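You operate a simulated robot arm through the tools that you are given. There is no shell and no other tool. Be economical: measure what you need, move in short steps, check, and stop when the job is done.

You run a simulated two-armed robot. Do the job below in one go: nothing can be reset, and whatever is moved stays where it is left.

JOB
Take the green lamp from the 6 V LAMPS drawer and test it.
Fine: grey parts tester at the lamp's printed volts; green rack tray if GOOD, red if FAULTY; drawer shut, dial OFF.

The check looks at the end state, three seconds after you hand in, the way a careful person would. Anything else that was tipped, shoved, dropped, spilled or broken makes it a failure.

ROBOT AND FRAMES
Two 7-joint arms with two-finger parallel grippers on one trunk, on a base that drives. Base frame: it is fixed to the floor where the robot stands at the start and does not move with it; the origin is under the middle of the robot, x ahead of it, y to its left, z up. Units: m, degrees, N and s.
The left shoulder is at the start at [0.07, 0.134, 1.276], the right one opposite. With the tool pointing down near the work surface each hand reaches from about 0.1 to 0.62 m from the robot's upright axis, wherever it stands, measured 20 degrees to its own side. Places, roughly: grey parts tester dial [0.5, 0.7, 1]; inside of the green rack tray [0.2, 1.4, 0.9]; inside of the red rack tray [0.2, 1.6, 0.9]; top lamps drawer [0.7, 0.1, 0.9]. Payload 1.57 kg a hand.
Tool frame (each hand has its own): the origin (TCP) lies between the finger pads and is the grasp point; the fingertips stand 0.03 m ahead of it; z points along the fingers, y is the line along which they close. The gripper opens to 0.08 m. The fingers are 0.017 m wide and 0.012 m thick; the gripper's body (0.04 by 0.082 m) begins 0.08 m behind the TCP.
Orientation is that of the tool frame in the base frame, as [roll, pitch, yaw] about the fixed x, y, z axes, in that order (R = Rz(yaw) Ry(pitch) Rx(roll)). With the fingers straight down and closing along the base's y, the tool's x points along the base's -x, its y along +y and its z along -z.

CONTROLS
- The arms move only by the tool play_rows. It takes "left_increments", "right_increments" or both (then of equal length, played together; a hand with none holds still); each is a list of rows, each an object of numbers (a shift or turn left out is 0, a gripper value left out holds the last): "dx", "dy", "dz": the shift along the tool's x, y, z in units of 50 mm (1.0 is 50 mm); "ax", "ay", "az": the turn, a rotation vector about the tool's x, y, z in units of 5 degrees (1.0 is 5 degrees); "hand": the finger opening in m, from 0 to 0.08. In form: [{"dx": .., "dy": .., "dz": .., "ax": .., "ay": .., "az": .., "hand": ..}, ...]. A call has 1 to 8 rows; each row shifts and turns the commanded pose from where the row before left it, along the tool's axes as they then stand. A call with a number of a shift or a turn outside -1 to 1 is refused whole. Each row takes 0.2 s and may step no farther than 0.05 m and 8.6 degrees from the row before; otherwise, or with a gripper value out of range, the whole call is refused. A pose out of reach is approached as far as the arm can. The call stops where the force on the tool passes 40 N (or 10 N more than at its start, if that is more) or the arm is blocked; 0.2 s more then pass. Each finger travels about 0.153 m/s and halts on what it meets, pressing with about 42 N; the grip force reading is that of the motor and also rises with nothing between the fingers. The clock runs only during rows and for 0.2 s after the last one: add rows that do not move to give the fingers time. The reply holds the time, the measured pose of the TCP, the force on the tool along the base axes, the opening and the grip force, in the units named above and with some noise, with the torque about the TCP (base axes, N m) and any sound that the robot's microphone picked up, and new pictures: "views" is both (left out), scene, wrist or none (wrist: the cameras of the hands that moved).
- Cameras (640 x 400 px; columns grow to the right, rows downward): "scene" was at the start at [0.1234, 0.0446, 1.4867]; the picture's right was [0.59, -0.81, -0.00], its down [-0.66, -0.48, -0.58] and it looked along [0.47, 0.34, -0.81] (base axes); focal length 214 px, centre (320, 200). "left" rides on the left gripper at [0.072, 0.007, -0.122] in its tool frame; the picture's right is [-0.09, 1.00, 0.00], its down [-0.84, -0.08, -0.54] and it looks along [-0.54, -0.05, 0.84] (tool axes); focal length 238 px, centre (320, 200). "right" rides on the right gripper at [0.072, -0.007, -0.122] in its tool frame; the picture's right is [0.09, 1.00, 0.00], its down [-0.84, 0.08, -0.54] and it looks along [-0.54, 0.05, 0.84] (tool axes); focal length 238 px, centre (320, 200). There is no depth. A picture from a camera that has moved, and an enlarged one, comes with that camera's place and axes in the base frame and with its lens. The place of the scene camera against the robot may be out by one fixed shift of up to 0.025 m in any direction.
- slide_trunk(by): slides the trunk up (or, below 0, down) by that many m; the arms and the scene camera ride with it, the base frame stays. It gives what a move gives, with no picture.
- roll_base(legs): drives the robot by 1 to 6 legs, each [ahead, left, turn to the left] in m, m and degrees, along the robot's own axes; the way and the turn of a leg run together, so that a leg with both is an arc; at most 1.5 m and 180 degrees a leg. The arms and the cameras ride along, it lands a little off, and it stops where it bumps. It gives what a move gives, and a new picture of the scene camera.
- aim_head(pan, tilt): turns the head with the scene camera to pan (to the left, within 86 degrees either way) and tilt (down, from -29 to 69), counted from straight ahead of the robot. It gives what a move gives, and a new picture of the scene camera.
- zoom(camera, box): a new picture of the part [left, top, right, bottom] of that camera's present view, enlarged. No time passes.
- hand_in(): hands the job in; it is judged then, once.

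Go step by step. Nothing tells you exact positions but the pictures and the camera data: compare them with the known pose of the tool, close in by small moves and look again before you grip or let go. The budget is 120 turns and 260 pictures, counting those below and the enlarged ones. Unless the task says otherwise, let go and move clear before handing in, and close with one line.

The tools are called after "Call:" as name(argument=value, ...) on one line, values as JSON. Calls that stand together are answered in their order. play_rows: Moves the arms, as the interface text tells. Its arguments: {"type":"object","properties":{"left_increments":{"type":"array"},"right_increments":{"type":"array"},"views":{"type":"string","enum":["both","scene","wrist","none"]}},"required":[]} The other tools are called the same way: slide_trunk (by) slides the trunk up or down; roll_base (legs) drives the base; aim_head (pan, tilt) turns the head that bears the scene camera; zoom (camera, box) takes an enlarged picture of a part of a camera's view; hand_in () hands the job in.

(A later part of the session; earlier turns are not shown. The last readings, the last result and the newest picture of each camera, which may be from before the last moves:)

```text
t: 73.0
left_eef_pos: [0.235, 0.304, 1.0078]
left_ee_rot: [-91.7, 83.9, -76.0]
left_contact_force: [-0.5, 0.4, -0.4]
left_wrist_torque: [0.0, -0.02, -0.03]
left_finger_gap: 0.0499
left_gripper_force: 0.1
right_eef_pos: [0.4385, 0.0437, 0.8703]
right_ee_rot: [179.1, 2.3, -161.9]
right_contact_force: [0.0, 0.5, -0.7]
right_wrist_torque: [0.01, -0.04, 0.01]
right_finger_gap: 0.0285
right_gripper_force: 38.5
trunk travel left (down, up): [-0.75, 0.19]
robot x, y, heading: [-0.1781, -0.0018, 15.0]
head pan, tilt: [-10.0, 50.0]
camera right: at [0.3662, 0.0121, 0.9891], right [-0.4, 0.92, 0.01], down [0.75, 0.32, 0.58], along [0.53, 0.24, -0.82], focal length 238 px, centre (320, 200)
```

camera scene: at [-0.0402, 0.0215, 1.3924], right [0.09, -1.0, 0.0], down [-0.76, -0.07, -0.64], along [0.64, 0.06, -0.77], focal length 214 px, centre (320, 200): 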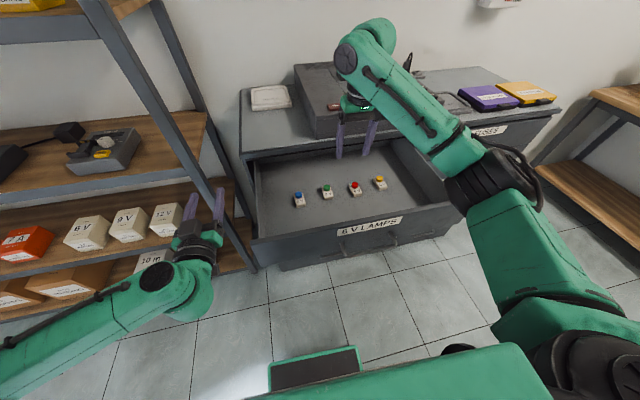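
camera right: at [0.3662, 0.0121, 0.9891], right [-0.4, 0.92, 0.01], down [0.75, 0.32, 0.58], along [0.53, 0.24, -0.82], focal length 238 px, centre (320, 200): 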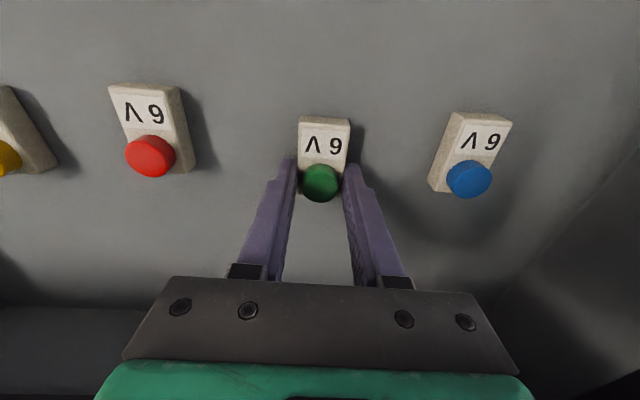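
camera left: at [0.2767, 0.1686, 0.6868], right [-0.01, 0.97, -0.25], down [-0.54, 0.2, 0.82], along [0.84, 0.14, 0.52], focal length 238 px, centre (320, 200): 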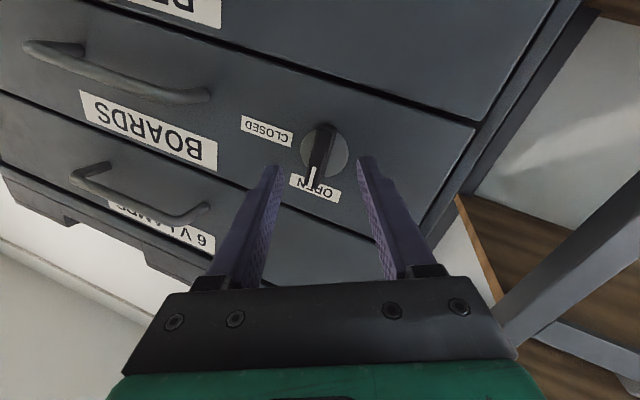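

I hold the lamp at 28.5 mm wide. I'll lift it straight up and verify.

Call:
play_rows(right_increments=[{"dz": -0.5}, {"dz": -1}, {"dz": -1}, {"dz": -1}, {"dz": -1}, {"dz": -0.8}, {}], views="both")

Call:
zoom(camera="right", box=[240, 80, 400, 240])

```text
t: 74.6
left_eef_pos: [0.2355, 0.3057, 1.0066]
left_ee_rot: [-92.5, 83.9, -76.6]
left_contact_force: [-0.1, -0.6, -0.9]
left_wrist_torque: [0.0, 0.01, 0.01]
left_finger_gap: 0.0499
left_gripper_force: 0.2
right_eef_pos: [0.4285, 0.0415, 1.1277]
right_ee_rot: [179.5, 2.3, -161.2]
right_contact_force: [0.3, 0.3, -0.1]
right_wrist_torque: [-0.01, -0.03, 0.01]
right_finger_gap: 0.0289
right_gripper_force: 38.9
right hand out of reach, approached as far as the arm can: row 6
trunk travel left (down, up): [-0.75, 0.19]
robot x, y, heading: [-0.1781, 0.0034, 15.0]
head pan, tilt: [-10.0, 50.0]
camera scene: at [-0.0384, 0.0221, 1.3922], right [0.09, -1.0, 0.0], down [-0.76, -0.07, -0.64], along [0.64, 0.06, -0.77], focal length 214 px, centre (320, 200)
camera right: at [0.3569, 0.0089, 1.2466], right [-0.41, 0.91, 0.01], down [0.75, 0.33, 0.58], along [0.52, 0.24, -0.82], focal length 238 px, centre (320, 200)
```

scene: 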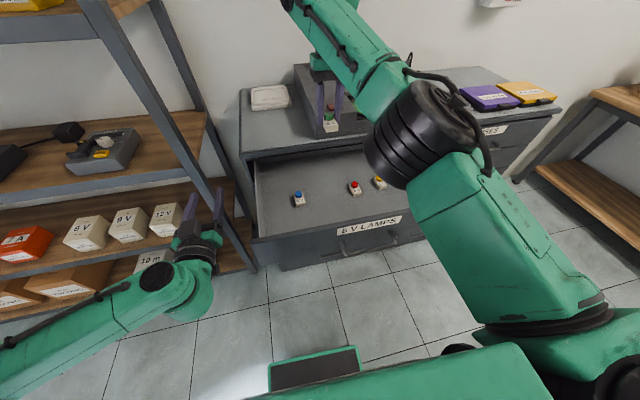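
right: 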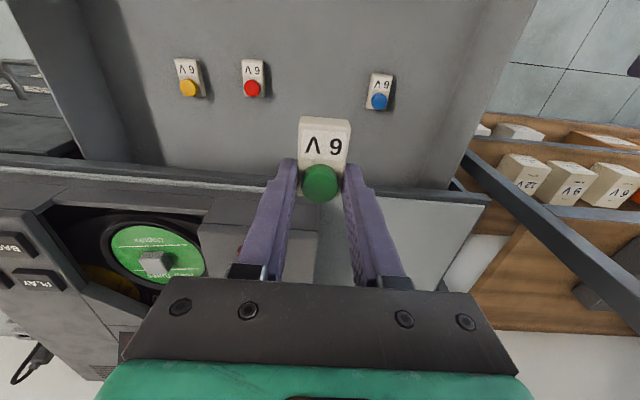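

```text
2.50 times, centred on (320, 160) of right
camera zoom: at [0.3569, 0.0089, 1.2466], right [-0.41, 0.91, 0.01], down [0.75, 0.33, 0.58], along [0.52, 0.24, -0.82], focal length 596 px, centre (320, 300)
```

zoom: 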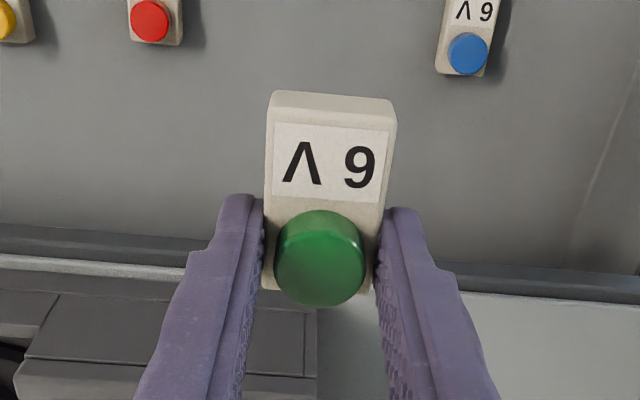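

The lamp is held securely and the others are undisturbed. I'll back up 0.2 m and shift right 0.15 m so the closed left fingers can push the drawer shut.

Call:
roll_base(legs=[[-0.2, 0, 0], [0, -0.15, 3]])

Call:
play_rows(left_increments=[{"dx": 0.6, "hand": 0}, {"dx": 0.6}, {"dx": 0.6}, {"dx": 0.5}, {}], views="both")

```text
t: 77.2
left_eef_pos: [0.0652, 0.1311, 1.0084]
left_ee_rot: [-91.9, 83.8, -73.2]
left_contact_force: [-0.2, 0.0, 0.6]
left_wrist_torque: [-0.01, 0.0, 0.01]
left_finger_gap: 0.05
left_gripper_force: 0.0
right_eef_pos: [0.271, -0.1218, 1.1286]
right_ee_rot: [179.6, 2.5, -158.0]
right_contact_force: [0.3, 0.6, -1.0]
right_wrist_torque: [-0.01, 0.01, -0.01]
right_finger_gap: 0.0289
right_gripper_force: 38.6
trunk travel left (down, up): [-0.75, 0.19]
robot x, y, heading: [-0.3323, -0.1958, 18.0]
head pan, tilt: [-10.0, 50.0]
camera scene: at [-0.1939, -0.1668, 1.3923], right [0.14, -0.99, 0.0], down [-0.76, -0.11, -0.64], along [0.64, 0.09, -0.77], focal length 214 px, centre (320, 200)
```

scene: 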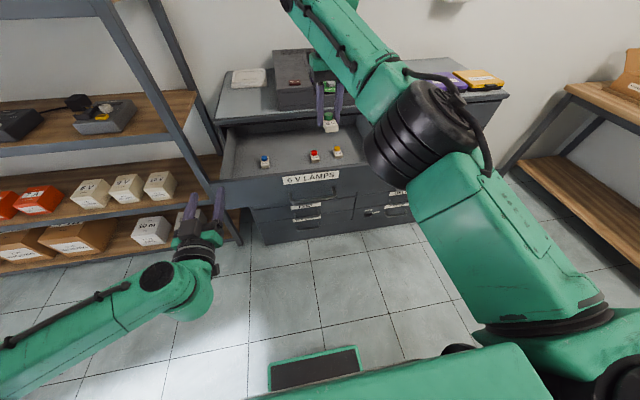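

```text
t: 78.4
left_eef_pos: [0.0699, 0.1169, 0.8952]
left_ee_rot: [-91.7, 84.0, -73.1]
left_contact_force: [0.5, 0.4, 0.0]
left_wrist_torque: [-0.01, -0.01, 0.01]
left_finger_gap: 0.0001
left_gripper_force: 20.9
right_eef_pos: [0.2712, -0.124, 1.1278]
right_ee_rot: [179.5, 2.4, -158.1]
right_contact_force: [1.2, 0.8, -0.7]
right_wrist_torque: [0.01, -0.01, -0.01]
right_finger_gap: 0.0288
right_gripper_force: 39.1
trunk travel left (down, up): [-0.75, 0.19]
robot x, y, heading: [-0.3306, -0.1965, 18.2]
head pan, tilt: [-10.0, 50.0]
camera scene: at [-0.1936, -0.169, 1.3923], right [0.14, -0.99, 0.0], down [-0.76, -0.11, -0.64], along [0.64, 0.09, -0.77], focal length 214 px, centre (320, 200)
camera left: at [-0.0448, 0.0768, 0.8203], right [-0.32, 0.95, -0.01], down [-0.51, -0.16, 0.84], along [0.8, 0.28, 0.54], focal length 238 px, centre (320, 200)
```

scene: 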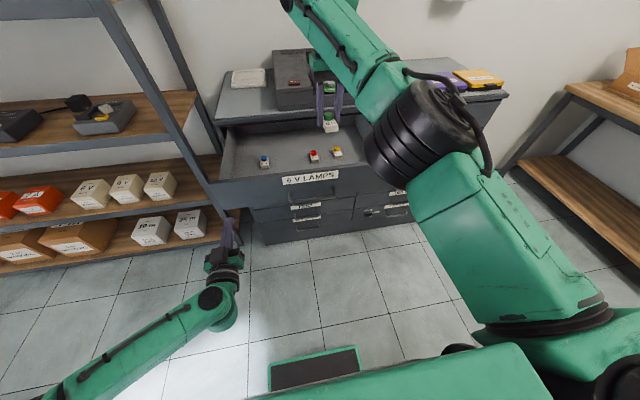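
left: 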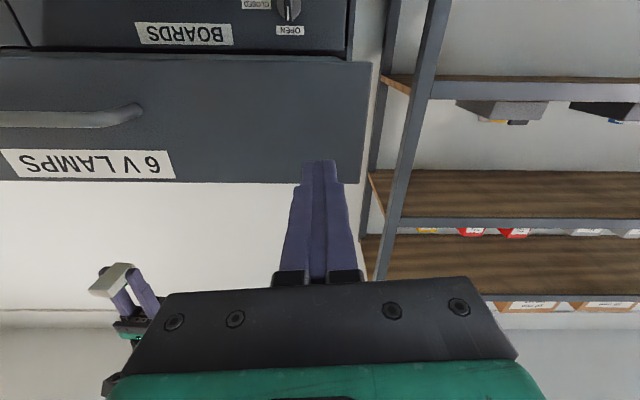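

The closed left fingers will push beside the handle. I'll shift the left hand right 8 cm, pull the lamp hand back, then push using the base and finish with the arm.

Call:
play_rows(left_increments=[{"dy": -0.8}, {"dy": -0.8}, {}, {}], right_increments=[{"dx": 1}, {"dx": 1}, {"dx": 0.8}, {}], views="none")

Call:
roll_base(legs=[[0.2, 0, 0]])

```text
t: 79.4
left_eef_pos: [0.093, 0.0443, 0.9019]
left_ee_rot: [-90.9, 83.7, -72.1]
left_contact_force: [-0.7, 0.5, 0.3]
left_wrist_torque: [0.01, -0.01, -0.04]
left_finger_gap: 0.0001
left_gripper_force: 21.2
right_eef_pos: [0.2317, -0.136, 1.1271]
right_ee_rot: [179.7, 2.4, -158.1]
right_contact_force: [0.5, -0.1, 0.2]
right_wrist_torque: [-0.05, -0.03, 0.03]
right_finger_gap: 0.0285
right_gripper_force: 38.4
right hand out of reach, approached as far as the arm can: row 1, 2
trunk travel left (down, up): [-0.75, 0.19]
robot x, y, heading: [-0.3341, -0.1997, 18.1]
head pan, tilt: [-10.0, 50.0]
```

```text
t: 81.0
left_eef_pos: [0.2829, 0.1036, 0.902]
left_ee_rot: [-91.3, 83.9, -72.6]
left_contact_force: [0.6, -0.2, -0.3]
left_wrist_torque: [-0.01, -0.01, -0.01]
left_finger_gap: 0.0001
left_gripper_force: 21.1
right_eef_pos: [0.4214, -0.077, 1.1276]
right_ee_rot: [179.5, 2.6, -158.1]
right_contact_force: [1.1, 0.4, -0.2]
right_wrist_torque: [0.03, 0.0, -0.02]
right_finger_gap: 0.0286
right_gripper_force: 38.3
trunk travel left (down, up): [-0.75, 0.19]
robot x, y, heading: [-0.1476, -0.1356, 18.0]
head pan, tilt: [-10.0, 50.0]
camera scene: at [-0.0078, -0.1084, 1.3925], right [0.14, -0.99, 0.0], down [-0.76, -0.11, -0.64], along [0.64, 0.09, -0.77], focal length 214 px, centre (320, 200)
```

scene: 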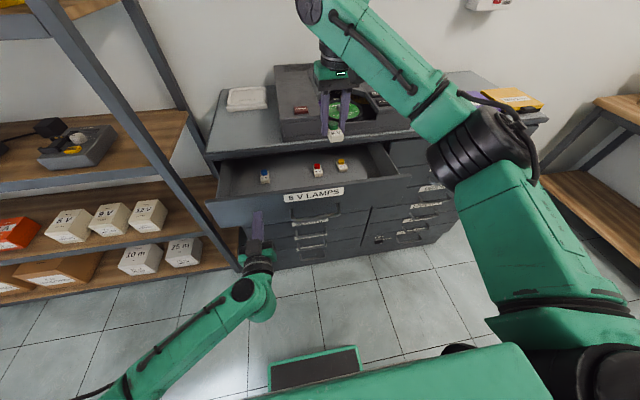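

The drawer is closing with the push. I'll finish with the arm at a gentle pace.

Call:
play_rows(left_increments=[{"dz": 0.5}, {"dz": 0.5}, {"dz": 0.5}, {"dz": 0.5}, {"dz": 0.5}, {"dz": 0.5}, {}], views="scene")

```text
t: 82.5
left_eef_pos: [0.4236, 0.1503, 0.8999]
left_ee_rot: [-91.5, 83.9, -72.8]
left_contact_force: [0.9, -0.5, 0.6]
left_wrist_torque: [0.03, -0.01, 0.0]
left_finger_gap: 0.0
left_gripper_force: 20.8
right_eef_pos: [0.4225, -0.0775, 1.1258]
right_ee_rot: [179.5, 2.3, -158.1]
right_contact_force: [-0.2, 0.0, -1.2]
right_wrist_torque: [0.0, 0.0, 0.02]
right_finger_gap: 0.0286
right_gripper_force: 38.8
trunk travel left (down, up): [-0.75, 0.19]
robot x, y, heading: [-0.1453, -0.1346, 18.1]
head pan, tilt: [-10.0, 50.0]
camera scene: at [-0.0071, -0.108, 1.3924], right [0.14, -0.99, 0.0], down [-0.76, -0.11, -0.64], along [0.64, 0.09, -0.77], focal length 214 px, centre (320, 200)
```

scene: 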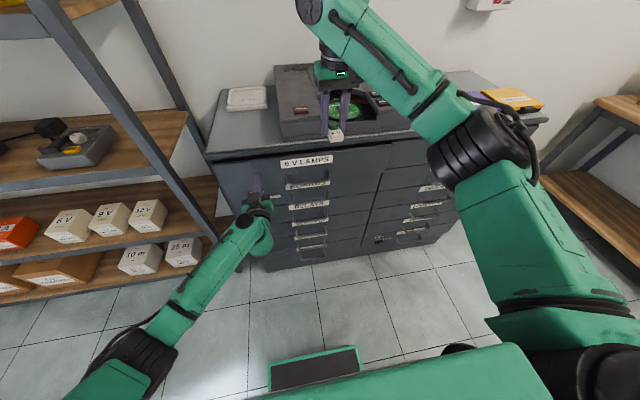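

It looks nearly shut, so I'll push the last bit until it resists.

Call:
play_rows(left_increments=[{"dz": 0.2}, {"dz": 0.2}, {"dz": 0.2}, {"dz": 0.2}, {"dz": 0.2}, {"dz": 0.2}, {}], views="both")

Call:
zoom(camera="scene", box=[200, 130, 400, 270])

```text
t: 83.6
left_eef_pos: [0.4498, 0.1606, 0.9012]
left_ee_rot: [-92.2, 83.9, -73.7]
left_contact_force: [-26.7, -5.6, 9.9]
left_wrist_torque: [0.1, -0.54, 0.04]
left_finger_gap: 0.0
left_gripper_force: 21.1
right_eef_pos: [0.4123, -0.0802, 1.1313]
right_ee_rot: [179.6, 2.9, -157.9]
right_contact_force: [0.9, 0.7, 0.5]
right_wrist_torque: [-0.02, 0.01, -0.01]
right_finger_gap: 0.0286
right_gripper_force: 38.7
trunk travel left (down, up): [-0.75, 0.19]
robot x, y, heading: [-0.1461, -0.1357, 18.2]
head pan, tilt: [-10.0, 50.0]
stopped in row 5 (left hand): the force on the tool passed its limit at 45 N (the readings are from after the stop); the commanded pose is now the measured one
camera scene: at [-0.0187, -0.1108, 1.3937], right [0.14, -0.99, 0.0], down [-0.75, -0.11, -0.65], along [0.64, 0.09, -0.76], focal length 214 px, centre (320, 200)
camera left: at [0.3357, 0.1194, 0.828], right [-0.32, 0.95, -0.01], down [-0.51, -0.16, 0.84], along [0.8, 0.28, 0.54], focal length 238 px, centre (320, 200)
```

scene: 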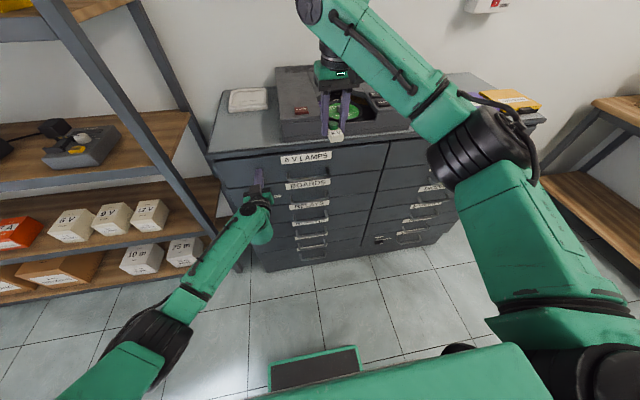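
left: 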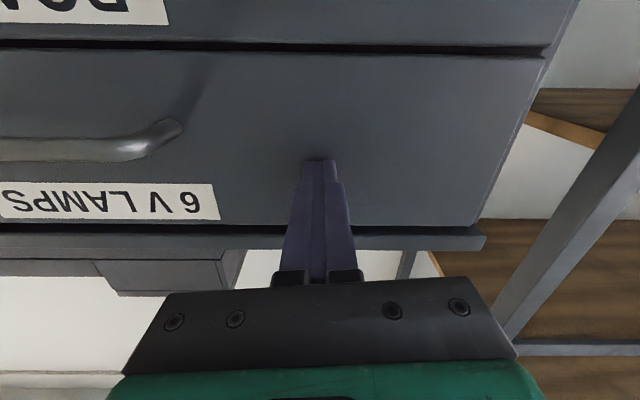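

```text
2.86 times, centred on (300, 200) of scene
camera zoom: at [-0.0187, -0.1108, 1.3937], right [0.14, -0.99, 0.0], down [-0.75, -0.11, -0.65], along [0.64, 0.09, -0.76], focal length 613 px, centre (377, 200)
```

zoom: 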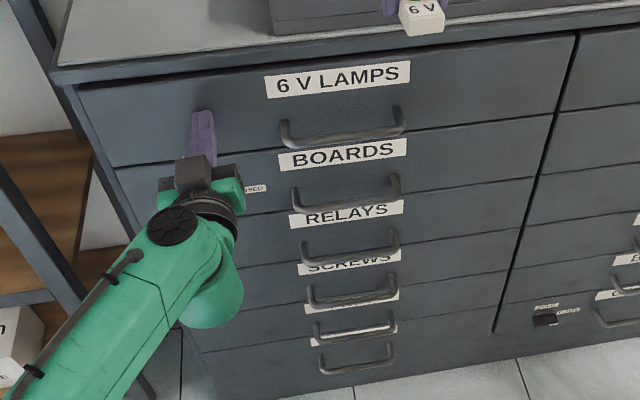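

The drawer is flush shut. I'll withdraw the left hand, back up, and drive left toward the grey tester.

Call:
play_rows(left_increments=[{"dz": -0.9}, {"dz": -0.9}, {"dz": -0.9}, {}], views="none")

Call:
roll_base(legs=[[-0.2, 0, 0], [0, 0.75, 0]])

Call:
aim_head(pan=0, tilt=25)

```text
t: 84.6
left_eef_pos: [0.3297, 0.1192, 0.898]
left_ee_rot: [-98.0, 84.0, -79.3]
left_contact_force: [0.2, -0.1, -0.9]
left_wrist_torque: [0.01, -0.05, 0.01]
left_finger_gap: 0.0002
left_gripper_force: 21.3
right_eef_pos: [0.422, -0.0775, 1.1257]
right_ee_rot: [179.6, 2.3, -158.0]
right_contact_force: [0.3, -0.1, 0.0]
right_wrist_torque: [0.0, -0.02, 0.03]
right_finger_gap: 0.0285
right_gripper_force: 38.4
trunk travel left (down, up): [-0.75, 0.19]
robot x, y, heading: [-0.1461, -0.1347, 17.9]
head pan, tilt: [-10.0, 50.0]
```

```text
t: 89.8
left_eef_pos: [-0.0947, 0.7646, 0.8976]
left_ee_rot: [-97.8, 84.0, -78.8]
left_contact_force: [1.0, 0.2, -0.7]
left_wrist_torque: [-0.02, -0.01, -0.02]
left_finger_gap: 0.0
left_gripper_force: 21.5
right_eef_pos: [-0.0018, 0.5677, 1.1269]
right_ee_rot: [179.5, 2.3, -157.7]
right_contact_force: [-0.2, 0.3, 0.0]
right_wrist_torque: [0.05, 0.02, -0.01]
right_finger_gap: 0.0285
right_gripper_force: 39.0
trunk travel left (down, up): [-0.75, 0.19]
robot x, y, heading: [-0.5725, 0.5078, 18.4]
head pan, tilt: [-10.0, 50.0]
camera scene: at [-0.4316, 0.5355, 1.3923], right [0.15, -0.99, 0.0], down [-0.76, -0.11, -0.64], along [0.64, 0.09, -0.77], focal length 214 px, centre (320, 200)
```

scene: 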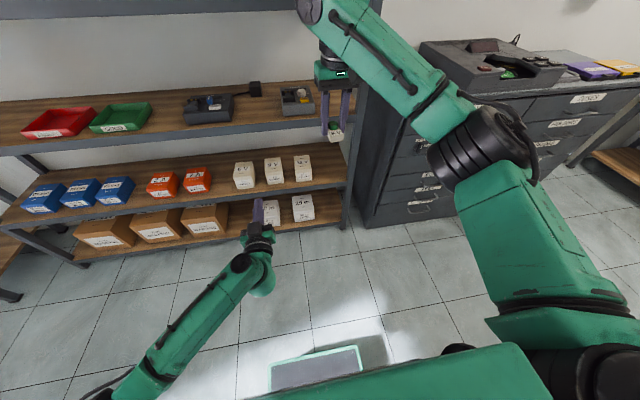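

```text
t: 90.7
left_eef_pos: [-0.0945, 0.7643, 0.8985]
left_ee_rot: [-97.6, 83.9, -78.8]
left_contact_force: [1.0, -0.4, 0.0]
left_wrist_torque: [0.02, 0.01, 0.01]
left_finger_gap: 0.0
left_gripper_force: 21.4
right_eef_pos: [-0.0026, 0.5674, 1.1262]
right_ee_rot: [179.5, 2.4, -157.9]
right_contact_force: [0.3, 0.0, -0.2]
right_wrist_torque: [0.02, -0.01, 0.0]
right_finger_gap: 0.0287
right_gripper_force: 38.9
trunk travel left (down, up): [-0.75, 0.19]
robot x, y, heading: [-0.5681, 0.5097, 18.3]
head pan, tilt: [0.0, 25.0]
camera scene: at [-0.4204, 0.5536, 1.4298], right [0.31, -0.95, 0.0], down [-0.4, -0.13, -0.91], along [0.86, 0.29, -0.42], focal length 214 px, centre (320, 200)
```

scene: 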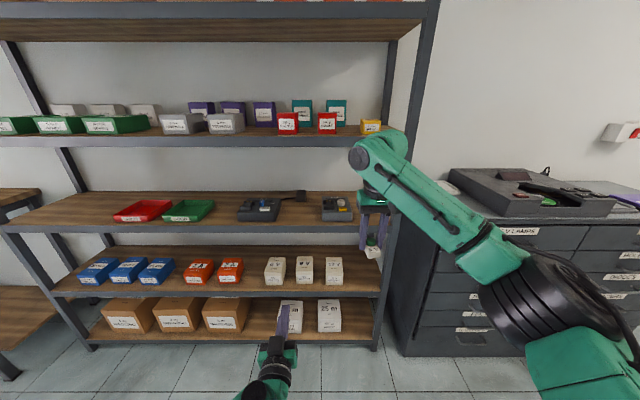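

I'm in front of the rack now: the grey tester is on the middle shelf at the right with another shelf above it. I'll zoom in to measure the clearances.

Call:
zoom(camera="scene", box=[220, 120, 420, 240])

Call:
zoom(camera="scene", box=[310, 185, 370, 225])

```text
3.20 times, centred on (320, 180) of scene
camera zoom: at [-0.4204, 0.5536, 1.4298], right [0.31, -0.95, 0.0], down [-0.4, -0.13, -0.91], along [0.86, 0.29, -0.42], focal length 686 px, centre (320, 264)
```

zoom: 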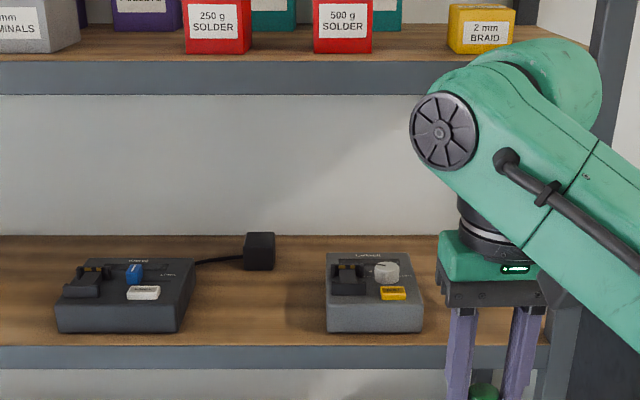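

```text
10.00 times, centred on (340, 205) of scene
camera zoom: at [-0.4204, 0.5536, 1.4298], right [0.31, -0.95, 0.0], down [-0.4, -0.13, -0.91], along [0.86, 0.29, -0.42], focal length 2145 px, centre (120, 150)
```

zoom: 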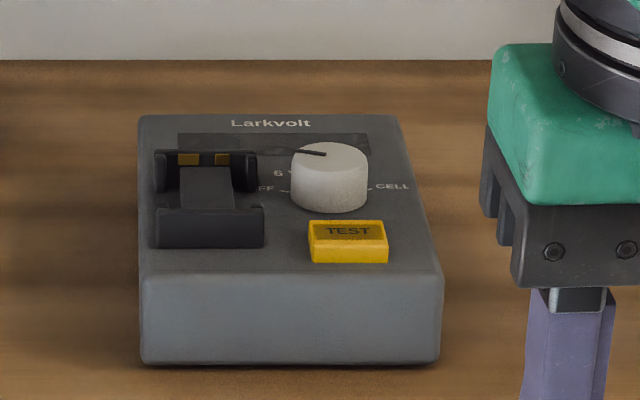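

The shelf clearance is tight but workable: the tester top is at about z 0.97 and the shelf above at about 1.25. I'll turn the left hand downward so it can inspect the tester and work the dial.

Call:
play_rows(left_increments=[{"dx": -0.9}, {"dx": -0.9}, {"ay": 1}, {"ay": 1}, {"ay": 1}, {"ay": 1}, {"ay": 1}, {"ay": 1}], views="none")

Call:
play_rows(left_increments=[{"ay": 1}, {"ay": 1}, {"ay": 1}, {"ay": 1}, {"ay": 1}, {"ay": 1}, {"ay": 1}, {"ay": 1}], views="none")

Call:
play_rows(left_increments=[{"ay": 1}, {"ay": 1}, {"ay": 0.5, "hand": 0.06}, {}], views="both")

```text
t: 92.5
left_eef_pos: [-0.0969, 0.7731, 0.9877]
left_ee_rot: [-150.8, 77.6, -132.4]
left_contact_force: [0.6, -0.6, 0.5]
left_wrist_torque: [0.02, 0.0, 0.01]
left_finger_gap: 0.0002
left_gripper_force: 21.4
left hand out of reach, approached as far as the arm can: row 5, 6, 7, 8
right_eef_pos: [-0.0031, 0.5679, 1.1268]
right_ee_rot: [179.4, 2.3, -157.8]
right_contact_force: [0.0, 0.7, -0.2]
right_wrist_torque: [0.03, -0.04, 0.0]
right_finger_gap: 0.0287
right_gripper_force: 38.4
trunk travel left (down, up): [-0.75, 0.19]
robot x, y, heading: [-0.5691, 0.5052, 18.5]
head pan, tilt: [0.0, 25.0]
```

```text
t: 94.3
left_eef_pos: [-0.1059, 0.7698, 0.9716]
left_ee_rot: [-160.0, 74.4, -141.1]
left_contact_force: [0.1, 1.2, 0.4]
left_wrist_torque: [-0.04, -0.01, -0.01]
left_finger_gap: 0.0
left_gripper_force: 21.7
left hand out of reach, approached as far as the arm can: row 1, 2, 3, 4, 5, 6, 7, 8
right_eef_pos: [-0.0025, 0.5681, 1.1259]
right_ee_rot: [179.5, 2.4, -157.9]
right_contact_force: [-0.3, 0.0, -0.3]
right_wrist_torque: [-0.03, -0.05, -0.01]
right_finger_gap: 0.0284
right_gripper_force: 39.1
trunk travel left (down, up): [-0.75, 0.19]
robot x, y, heading: [-0.571, 0.5082, 18.4]
head pan, tilt: [0.0, 25.0]
```

```text
t: 95.3
left_eef_pos: [-0.1067, 0.7702, 0.9725]
left_ee_rot: [-160.0, 74.5, -141.0]
left_contact_force: [-0.3, -0.7, -0.5]
left_wrist_torque: [-0.03, 0.0, -0.02]
left_finger_gap: 0.0601
left_gripper_force: 0.2
left hand out of reach, approached as far as the arm can: row 1, 2
right_eef_pos: [-0.0034, 0.5684, 1.1263]
right_ee_rot: [179.5, 2.4, -157.8]
right_contact_force: [-0.8, -0.5, -0.8]
right_wrist_torque: [-0.01, 0.02, 0.01]
right_finger_gap: 0.0287
right_gripper_force: 38.3
trunk travel left (down, up): [-0.75, 0.19]
robot x, y, heading: [-0.5687, 0.5062, 18.4]
head pan, tilt: [0.0, 25.0]
camera scene: at [-0.4204, 0.5537, 1.4298], right [0.31, -0.95, 0.0], down [-0.4, -0.13, -0.91], along [0.86, 0.29, -0.42], focal length 214 px, centre (320, 200)
camera left: at [-0.2339, 0.7263, 0.9315], right [-0.32, 0.95, 0.0], down [-0.3, -0.1, 0.95], along [0.9, 0.3, 0.31], focal length 238 px, centre (320, 200)
```

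scene: 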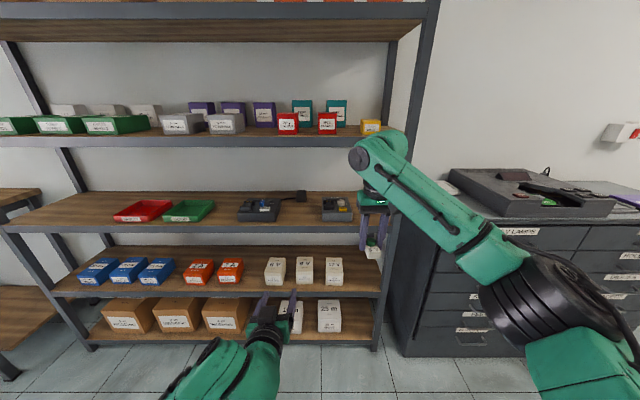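
left: 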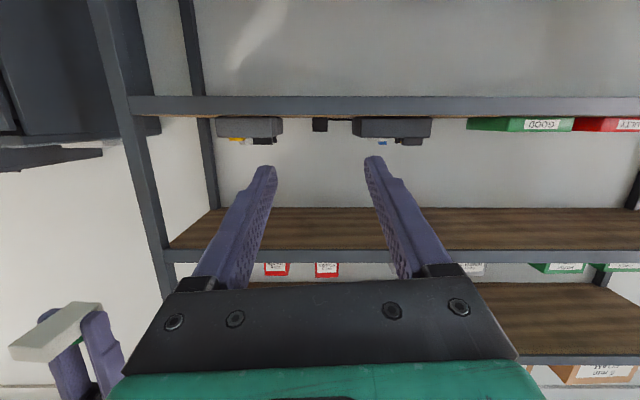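

The same wrist limit occurred. As before, extending forward should free it, so I'll do that and then tilt down.

Call:
play_rows(left_increments=[{"dz": 1}, {"dz": 0.8, "dx": -0.4}, {"dx": -0.9}, {"ay": 1}, {"ay": 1}, {"ay": 1}, {"ay": 1}, {"ay": 1}], views="none")

Call:
play_rows(left_increments=[{"ay": 1}, {"ay": 1}, {"ay": 1}, {"ay": 1}, {"ay": 1}, {"ay": 1}, {"ay": 1}, {"ay": 1}], views="none")

Call:
play_rows(left_increments=[{"ay": 1}, {}], views="both")

```text
t: 97.1
left_eef_pos: [-0.0644, 0.733, 1.0191]
left_ee_rot: [-176.1, 47.8, -156.1]
left_contact_force: [1.3, 0.1, -0.2]
left_wrist_torque: [0.01, -0.03, 0.0]
left_finger_gap: 0.06
left_gripper_force: 0.0
left hand out of reach, approached as far as the arm can: row 1, 2, 3, 4, 5, 6, 7, 8
right_eef_pos: [-0.0019, 0.5678, 1.1258]
right_ee_rot: [179.5, 2.4, -157.8]
right_contact_force: [-0.2, -0.4, -0.8]
right_wrist_torque: [-0.01, 0.0, -0.02]
right_finger_gap: 0.0285
right_gripper_force: 38.5
trunk travel left (down, up): [-0.75, 0.19]
robot x, y, heading: [-0.5715, 0.5039, 18.6]
head pan, tilt: [0.0, 25.0]
```

```text
t: 98.9
left_eef_pos: [-0.0411, 0.6868, 1.0183]
left_ee_rot: [-174.6, 7.8, -159.5]
left_contact_force: [-0.8, -0.4, -0.2]
left_wrist_torque: [-0.02, -0.03, 0.0]
left_finger_gap: 0.06
left_gripper_force: 0.0
left hand out of reach, approached as far as the arm can: row 1, 2, 3, 4, 5, 6, 7, 8
right_eef_pos: [-0.0027, 0.5686, 1.1256]
right_ee_rot: [179.5, 2.4, -157.7]
right_contact_force: [-0.9, 0.6, -0.5]
right_wrist_torque: [-0.04, 0.01, 0.0]
right_finger_gap: 0.0285
right_gripper_force: 38.9
trunk travel left (down, up): [-0.75, 0.19]
robot x, y, heading: [-0.5731, 0.5059, 18.2]
head pan, tilt: [0.0, 25.0]
```

```text
t: 99.5
left_eef_pos: [-0.039, 0.6874, 1.0169]
left_ee_rot: [-174.7, 2.8, -160.0]
left_contact_force: [-0.1, -0.3, 0.4]
left_wrist_torque: [-0.03, 0.0, -0.01]
left_finger_gap: 0.0598
left_gripper_force: 0.2
right_eef_pos: [-0.0028, 0.5675, 1.1262]
right_ee_rot: [179.5, 2.3, -157.8]
right_contact_force: [0.1, -0.1, -0.9]
right_wrist_torque: [0.02, -0.01, 0.02]
right_finger_gap: 0.0288
right_gripper_force: 38.8
trunk travel left (down, up): [-0.75, 0.19]
robot x, y, heading: [-0.5719, 0.5088, 18.3]
head pan, tilt: [0.0, 25.0]
camera scene: at [-0.4204, 0.5537, 1.4298], right [0.31, -0.95, 0.0], down [-0.4, -0.13, -0.91], along [0.86, 0.29, -0.42], focal length 214 px, centre (320, 200)
camera left: at [-0.1174, 0.6773, 1.1334], right [-0.25, 0.96, -0.09], down [0.77, 0.25, 0.59], along [0.59, 0.08, -0.8], focal length 238 px, centre (320, 200)
```

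scene: 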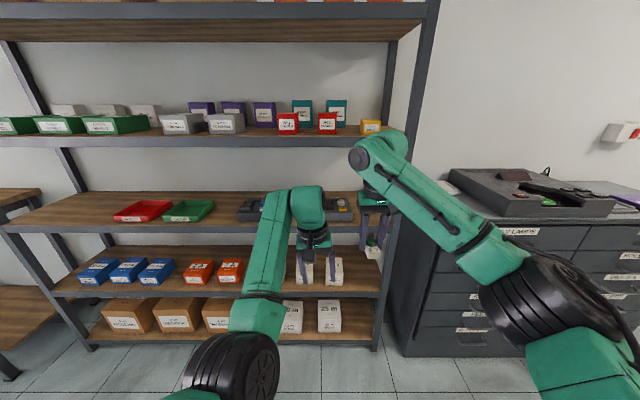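
left: 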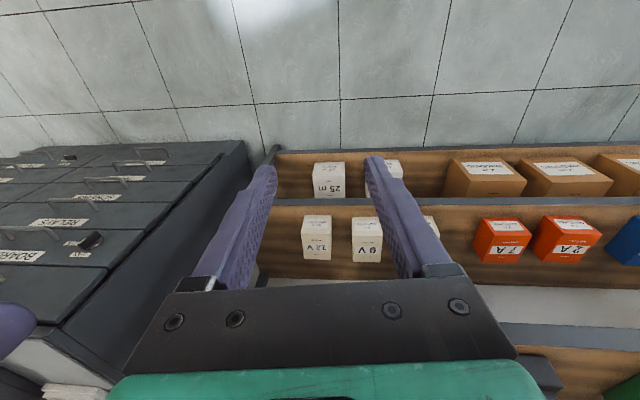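

Both hands now point down, and triangulation puts the tester's shelf at z 0.92 and the underside of the shelf above at 1.25. With so little height I'll set the lamp on the shelf beside the tester and regrip it tilted. First I'll lower and pull back both hands before driving in.

Call:
play_rows(left_increments=[{"ax": -1}, {"dx": 0.8}, {"dx": 0.8}, {"dx": 0.8}, {"dx": 0.6}, {}], right_increments=[{"dz": 0.8}, {"dz": 0.8, "dx": 0.2}, {"dx": 0.9}, {"dx": 0.9}, {"dx": 0.8}, {}], views="scene")

```text
t: 100.9
left_eef_pos: [-0.0579, 0.6573, 0.973]
left_ee_rot: [-179.8, 2.9, -160.0]
left_contact_force: [-0.5, -0.1, -0.2]
left_wrist_torque: [0.04, 0.01, 0.03]
left_finger_gap: 0.0598
left_gripper_force: 0.1
left hand out of reach, approached as far as the arm can: row 2, 3, 4, 5
right_eef_pos: [-0.1291, 0.5178, 1.0407]
right_ee_rot: [179.5, 2.3, -157.8]
right_contact_force: [-0.5, 0.2, -0.6]
right_wrist_torque: [-0.01, -0.02, 0.04]
right_finger_gap: 0.0286
right_gripper_force: 38.6
trunk travel left (down, up): [-0.75, 0.19]
robot x, y, heading: [-0.5682, 0.5097, 18.3]
head pan, tilt: [0.0, 25.0]
camera scene: at [-0.4201, 0.5539, 1.4298], right [0.32, -0.95, 0.0], down [-0.4, -0.13, -0.91], along [0.86, 0.29, -0.42], focal length 214 px, centre (320, 200)
```

scene: 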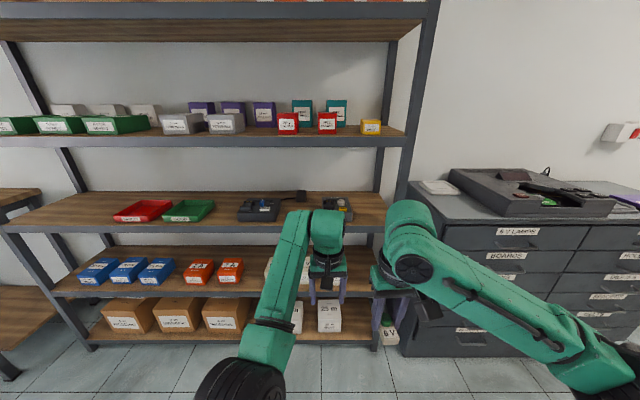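

The right hand pulled back well. I'll move the left hand outward to its own side and then retract it.

Call:
play_rows(left_increments=[{"dy": 0.9}, {"dy": 0.9}, {"dy": 0.9}, {"dx": 0.9}, {"dx": 0.9}, {"dx": 0.9}, {}], views="scene")

```text
t: 102.7
left_eef_pos: [-0.1186, 0.7183, 0.8911]
left_ee_rot: [174.9, 5.0, -156.3]
left_contact_force: [0.5, -0.6, 0.0]
left_wrist_torque: [-0.03, 0.01, 0.01]
left_finger_gap: 0.06
left_gripper_force: 0.0
left hand out of reach, approached as far as the arm can: row 1, 2, 3, 4, 5, 6
right_eef_pos: [-0.1286, 0.5179, 1.041]
right_ee_rot: [179.6, 2.4, -157.8]
right_contact_force: [-0.2, 0.2, -0.4]
right_wrist_torque: [-0.01, 0.02, 0.0]
right_finger_gap: 0.0283
right_gripper_force: 38.6
trunk travel left (down, up): [-0.75, 0.19]
robot x, y, heading: [-0.5677, 0.5086, 18.4]
head pan, tilt: [0.0, 25.0]
stopped in row 7 (left hand): the arm was blocked; the commanded pose is now the measured one
camera scene: at [-0.4201, 0.5539, 1.4298], right [0.31, -0.95, 0.0], down [-0.4, -0.13, -0.91], along [0.86, 0.29, -0.42], focal length 214 px, centre (320, 200)
```

scene: 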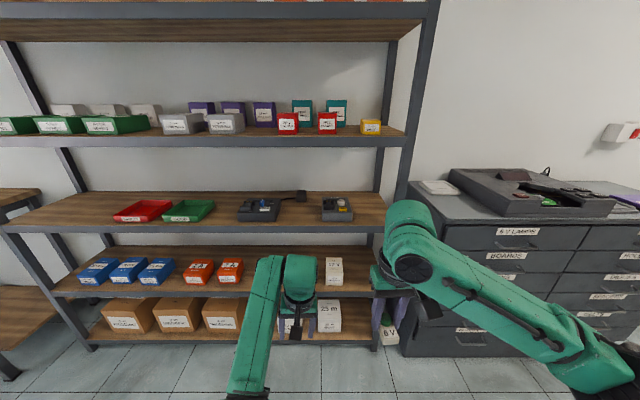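

The arm is near its limit low and central. Its initial pose was high and wide, so I'll go up, then out, then back.

Call:
play_rows(left_increments=[{"dz": -0.9}, {"dz": -0.9}, {"dz": -0.9}, {"dz": -0.9}, {"dz": -0.9}, {"dz": -0.9}, {"dy": 0.8}, {"dy": 0.8}], views="none")

Call:
play_rows(left_increments=[{"dy": 0.9}, {"dy": 0.9}, {"dy": 0.9}, {"dy": 0.9}, {"dx": 0.9}, {"dx": 0.9}, {"dx": 0.9}, {}], views="scene")

```text
t: 104.5
left_eef_pos: [-0.0384, 0.7621, 1.1123]
left_ee_rot: [175.3, 4.9, -156.6]
left_contact_force: [-0.3, 0.7, 0.1]
left_wrist_torque: [-0.03, 0.01, 0.02]
left_finger_gap: 0.0597
left_gripper_force: 0.0
left hand out of reach, approached as far as the arm can: row 1, 2, 3, 4, 5, 7, 8
right_eef_pos: [-0.1297, 0.5203, 1.0407]
right_ee_rot: [179.7, 2.4, -157.8]
right_contact_force: [-0.3, 0.0, 0.0]
right_wrist_torque: [-0.04, 0.02, -0.04]
right_finger_gap: 0.0288
right_gripper_force: 38.4
trunk travel left (down, up): [-0.75, 0.19]
robot x, y, heading: [-0.5659, 0.5067, 18.2]
head pan, tilt: [0.0, 25.0]
```

```text
t: 106.3
left_eef_pos: [-0.0645, 0.759, 1.1875]
left_ee_rot: [175.1, 4.7, -156.5]
left_contact_force: [0.0, 0.6, -0.3]
left_wrist_torque: [-0.01, 0.02, 0.0]
left_finger_gap: 0.0601
left_gripper_force: 0.1
left hand out of reach, approached as far as the arm can: row 1, 2, 3, 4, 5, 6, 7
right_eef_pos: [-0.1291, 0.5194, 1.0418]
right_ee_rot: [179.6, 2.3, -157.7]
right_contact_force: [0.1, 0.4, -0.4]
right_wrist_torque: [0.0, 0.01, 0.01]
right_finger_gap: 0.0286
right_gripper_force: 38.2
trunk travel left (down, up): [-0.75, 0.19]
robot x, y, heading: [-0.5694, 0.5038, 18.3]
head pan, tilt: [0.0, 25.0]
camera scene: at [-0.4206, 0.5542, 1.4298], right [0.32, -0.95, 0.0], down [-0.4, -0.13, -0.91], along [0.86, 0.29, -0.42], focal length 214 px, centre (320, 200)
```

scene: 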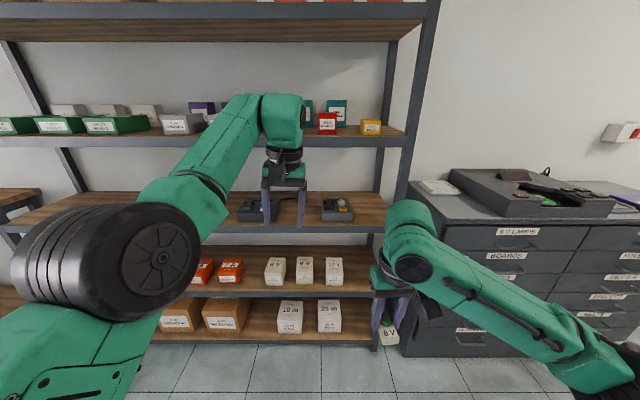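

The left arm's solver sticks. The right arm managed this at z ≈ 1.04 and well to its side, so I'll mirror that on the left: down, out, then back.

Call:
play_rows(left_increments=[{"dx": -0.6, "dz": 0.7, "ax": 0.9}, {"dz": 0.9}, {"dz": 0.9}, {"dy": 0.8, "az": 0.8}, {"dy": 0.8, "az": 0.8}, {"dy": 0.8}, {"dy": 0.8}, {}], views="none")

Call:
play_rows(left_increments=[{"dx": 0.8}, {"dx": 0.8}, {"dx": 0.8}, {}], views="scene")

```text
t: 108.1
left_eef_pos: [-0.0269, 0.8032, 1.0698]
left_ee_rot: [178.9, 5.0, -157.5]
left_contact_force: [0.0, -0.3, 1.0]
left_wrist_torque: [0.0, -0.01, 0.02]
left_finger_gap: 0.0601
left_gripper_force: 0.2
left hand out of reach, approached as far as the arm can: row 1, 2, 3, 4, 5, 6, 7
right_eef_pos: [-0.1291, 0.5184, 1.0405]
right_ee_rot: [179.5, 2.4, -157.8]
right_contact_force: [-0.9, -0.3, 0.1]
right_wrist_torque: [0.02, 0.03, -0.01]
right_finger_gap: 0.0283
right_gripper_force: 38.3
trunk travel left (down, up): [-0.75, 0.19]
robot x, y, heading: [-0.5703, 0.5079, 18.3]
head pan, tilt: [0.0, 25.0]
```

```text
t: 109.1
left_eef_pos: [-0.0252, 0.7788, 1.0794]
left_ee_rot: [179.1, 4.9, -158.9]
left_contact_force: [-1.0, 0.6, -0.2]
left_wrist_torque: [0.03, 0.0, -0.02]
left_finger_gap: 0.0599
left_gripper_force: 0.0
left hand out of reach, approached as far as the arm can: row 1, 2, 3
right_eef_pos: [-0.1291, 0.5185, 1.0406]
right_ee_rot: [179.5, 2.4, -157.8]
right_contact_force: [0.2, -0.9, -0.4]
right_wrist_torque: [-0.02, 0.01, 0.0]
right_finger_gap: 0.0287
right_gripper_force: 38.8
trunk travel left (down, up): [-0.75, 0.19]
robot x, y, heading: [-0.5711, 0.5084, 18.2]
head pan, tilt: [0.0, 25.0]
camera scene: at [-0.4204, 0.5539, 1.4298], right [0.32, -0.95, 0.0], down [-0.4, -0.13, -0.91], along [0.86, 0.29, -0.42], focal length 214 px, centre (320, 200)
```

scene: 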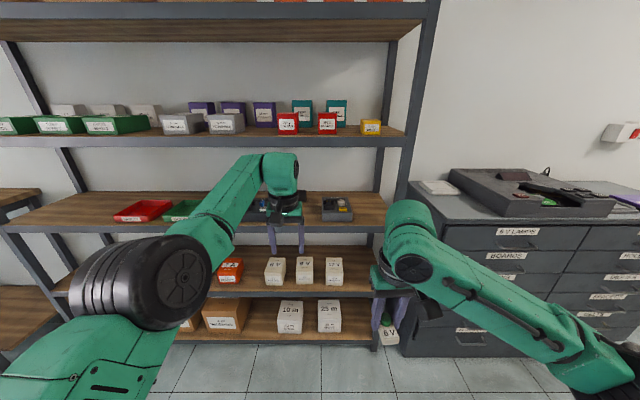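

The left arm won't fold back, so I'll instead angle the robot about 38° left of the rack normal. That keeps the left hand clear while the right works the tester. I'll turn, then counter-rotate the right hand.

Call:
roll_base(legs=[[0, 0, 38]])

Call:
play_rows(right_increments=[{"az": 1}, {"az": 1}, {"az": 1}, {"az": 1}, {"az": 1}, {"az": 1}, {"az": 1}, {"az": 0.8}], views="none")

Call:
aim_head(pan=-38, tilt=35)

```text
t: 111.3
left_eef_pos: [-0.3056, 1.0562, 1.0783]
left_ee_rot: [179.2, 4.8, -120.9]
left_contact_force: [0.2, -1.0, 0.2]
left_wrist_torque: [0.02, 0.02, -0.01]
left_finger_gap: 0.0599
left_gripper_force: 0.0
right_eef_pos: [-0.2293, 0.7868, 1.0405]
right_ee_rot: [179.5, 2.4, -119.8]
right_contact_force: [-0.4, -0.2, 0.4]
right_wrist_torque: [-0.02, 0.02, -0.01]
right_finger_gap: 0.0288
right_gripper_force: 37.7
trunk travel left (down, up): [-0.75, 0.19]
robot x, y, heading: [-0.5703, 0.5043, 56.3]
head pan, tilt: [0.0, 25.0]
camera scene: at [-0.4763, 0.6272, 1.4298], right [0.83, -0.55, 0.0], down [-0.23, -0.35, -0.91], along [0.5, 0.75, -0.42], focal length 214 px, centre (320, 200)
```

scene: 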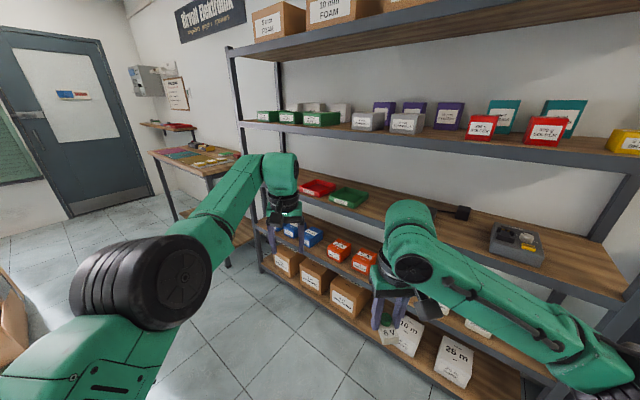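

```text
t: 113.1
left_eef_pos: [-0.3067, 1.0558, 1.079]
left_ee_rot: [179.2, 4.8, -120.8]
left_contact_force: [0.4, 0.0, 0.1]
left_wrist_torque: [-0.01, 0.03, 0.02]
left_finger_gap: 0.0601
left_gripper_force: 0.0
right_eef_pos: [-0.2282, 0.7868, 1.0397]
right_ee_rot: [178.1, 1.6, -158.9]
right_contact_force: [-0.1, 0.4, 0.3]
right_wrist_torque: [0.04, 0.0, -0.03]
right_finger_gap: 0.0287
right_gripper_force: 38.3
trunk travel left (down, up): [-0.75, 0.19]
robot x, y, heading: [-0.5687, 0.5065, 56.2]
head pan, tilt: [0.0, 25.0]
```

```text
t: 114.1
left_eef_pos: [-0.3078, 1.0567, 1.0792]
left_ee_rot: [179.3, 4.8, -120.9]
left_contact_force: [0.4, -0.2, -0.3]
left_wrist_torque: [0.0, -0.01, -0.03]
left_finger_gap: 0.06
left_gripper_force: 0.0
right_eef_pos: [-0.229, 0.786, 1.0402]
right_ee_rot: [178.1, 1.6, -158.8]
right_contact_force: [-0.3, 0.4, -0.6]
right_wrist_torque: [-0.02, 0.0, -0.01]
right_finger_gap: 0.0287
right_gripper_force: 38.1
trunk travel left (down, up): [-0.75, 0.19]
robot x, y, heading: [-0.5666, 0.5047, 56.2]
head pan, tilt: [-38.0, 35.0]
camera scene: at [-0.4441, 0.5785, 1.4141], right [0.31, -0.95, 0.0], down [-0.54, -0.18, -0.82], along [0.78, 0.26, -0.57], focal length 214 px, centre (320, 200)
```

scene: 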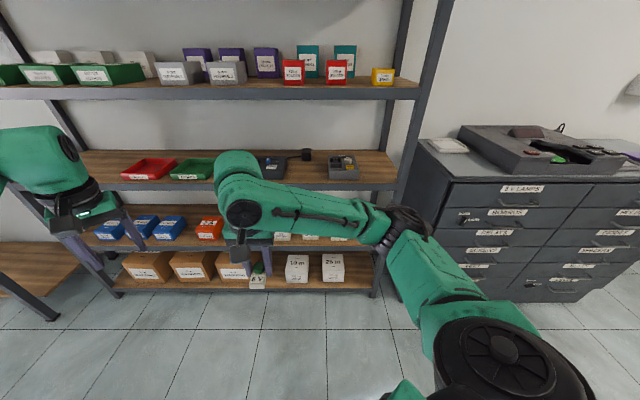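

I'll drive in diagonally, keeping both hands outside the rack front.

Call:
roll_base(legs=[[0.262, -0.313, 0]])

Call:
zoom(camera="right", box=[0, 0, 640, 400])

```text
t: 116.6
left_eef_pos: [0.0955, 1.1023, 1.079]
left_ee_rot: [179.3, 4.8, -120.8]
left_contact_force: [-0.2, -0.1, 0.6]
left_wrist_torque: [-0.02, -0.02, 0.0]
left_finger_gap: 0.0599
left_gripper_force: 0.1
right_eef_pos: [0.1734, 0.8317, 1.0411]
right_ee_rot: [178.1, 1.6, -158.8]
right_contact_force: [-0.8, 0.3, -0.7]
right_wrist_torque: [-0.01, 0.01, -0.02]
right_finger_gap: 0.0286
right_gripper_force: 38.7
trunk travel left (down, up): [-0.75, 0.19]
robot x, y, heading: [-0.1671, 0.5531, 56.3]
head pan, tilt: [-38.0, 35.0]
camera scene: at [-0.0423, 0.6236, 1.4142], right [0.31, -0.95, 0.0], down [-0.54, -0.18, -0.82], along [0.78, 0.26, -0.57], focal length 214 px, centre (320, 200)
```

scene: 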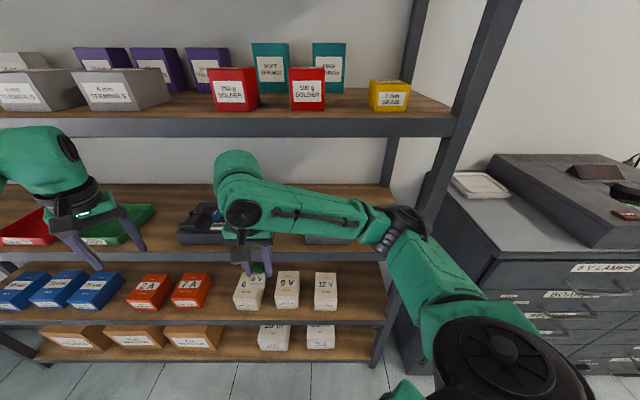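

```text
1.00 times, centred on (320, 200) of right (not enlarged: the box is as wide or as high as the picture)
camera zoom: at [0.1051, 0.7941, 1.1606], right [-0.45, 0.89, 0.03], down [0.74, 0.35, 0.57], along [0.5, 0.28, -0.82], focal length 238 px, centre (320, 200)
```

zoom: 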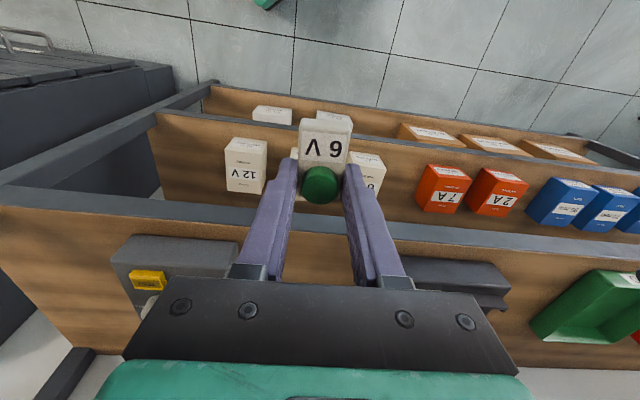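

The tester is visible at the lower left of the wrist view, with its TEST button near [0.41, 0.73]. I'll shift the robot 0.15 m right along the rack so the free shelf spot and the tester are both well in reach.

Call:
roll_base(legs=[[-0.092, -0.118, 0]])

Call:
play_rows(right_increments=[{"dy": -0.9}, {"dy": -0.9}, {"dy": -0.9}, {"dz": 0.4}, {}], views="both")

```text
t: 118.0
left_eef_pos: [0.1432, 0.9625, 1.0773]
left_ee_rot: [179.3, 4.7, -120.9]
left_contact_force: [-0.2, 0.0, 0.2]
left_wrist_torque: [-0.01, 0.01, -0.01]
left_finger_gap: 0.0601
left_gripper_force: 0.0
right_eef_pos: [0.2217, 0.692, 1.0393]
right_ee_rot: [178.3, 1.7, -159.0]
right_contact_force: [0.5, 0.3, -0.4]
right_wrist_torque: [0.01, -0.02, -0.05]
right_finger_gap: 0.0286
right_gripper_force: 39.0
trunk travel left (down, up): [-0.75, 0.19]
robot x, y, heading: [-0.1177, 0.4136, 56.2]
head pan, tilt: [-38.0, 35.0]
camera scene: at [0.0061, 0.4855, 1.414], right [0.31, -0.95, 0.0], down [-0.54, -0.18, -0.82], along [0.78, 0.26, -0.57], focal length 214 px, centre (320, 200)
```

scene: 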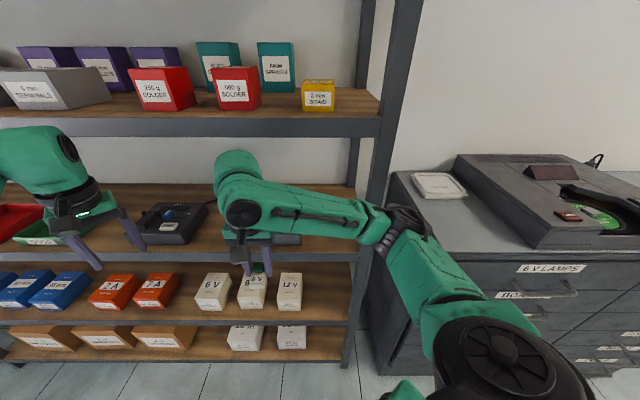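

```text
t: 119.2
left_eef_pos: [0.1442, 0.9603, 1.078]
left_ee_rot: [179.2, 4.8, -121.0]
left_contact_force: [-0.9, 0.3, -0.3]
left_wrist_torque: [-0.02, -0.01, 0.01]
left_finger_gap: 0.0604
left_gripper_force: 0.1
right_eef_pos: [0.2716, 0.5655, 1.0159]
right_ee_rot: [178.1, 1.6, -158.8]
right_contact_force: [-0.3, 0.6, -0.3]
right_wrist_torque: [-0.02, 0.02, -0.05]
right_finger_gap: 0.0286
right_gripper_force: 38.4
trunk travel left (down, up): [-0.75, 0.19]
robot x, y, heading: [-0.1203, 0.4104, 56.0]
head pan, tilt: [-38.0, 35.0]
camera scene: at [0.0068, 0.4834, 1.414], right [0.31, -0.95, 0.0], down [-0.54, -0.18, -0.82], along [0.78, 0.26, -0.57], focal length 214 px, centre (320, 200)
camera right: at [0.2037, 0.5284, 1.1364], right [-0.45, 0.89, 0.03], down [0.74, 0.35, 0.57], along [0.5, 0.28, -0.82], focal length 238 px, centre (320, 200)
```

scene: 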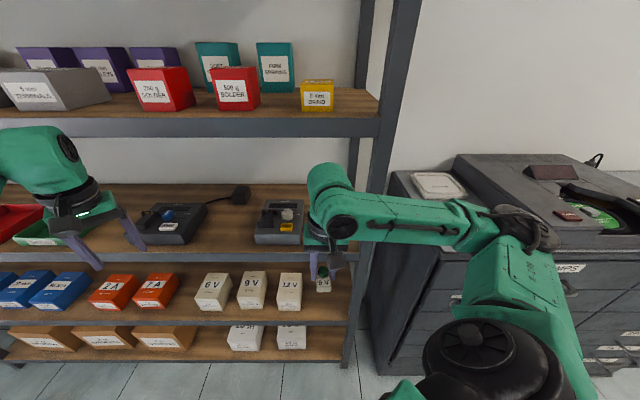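
right: 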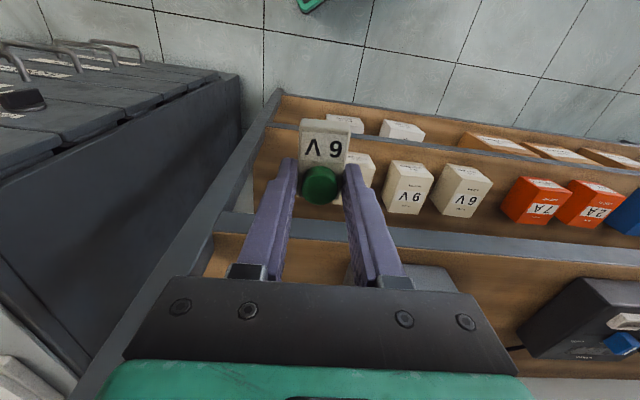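

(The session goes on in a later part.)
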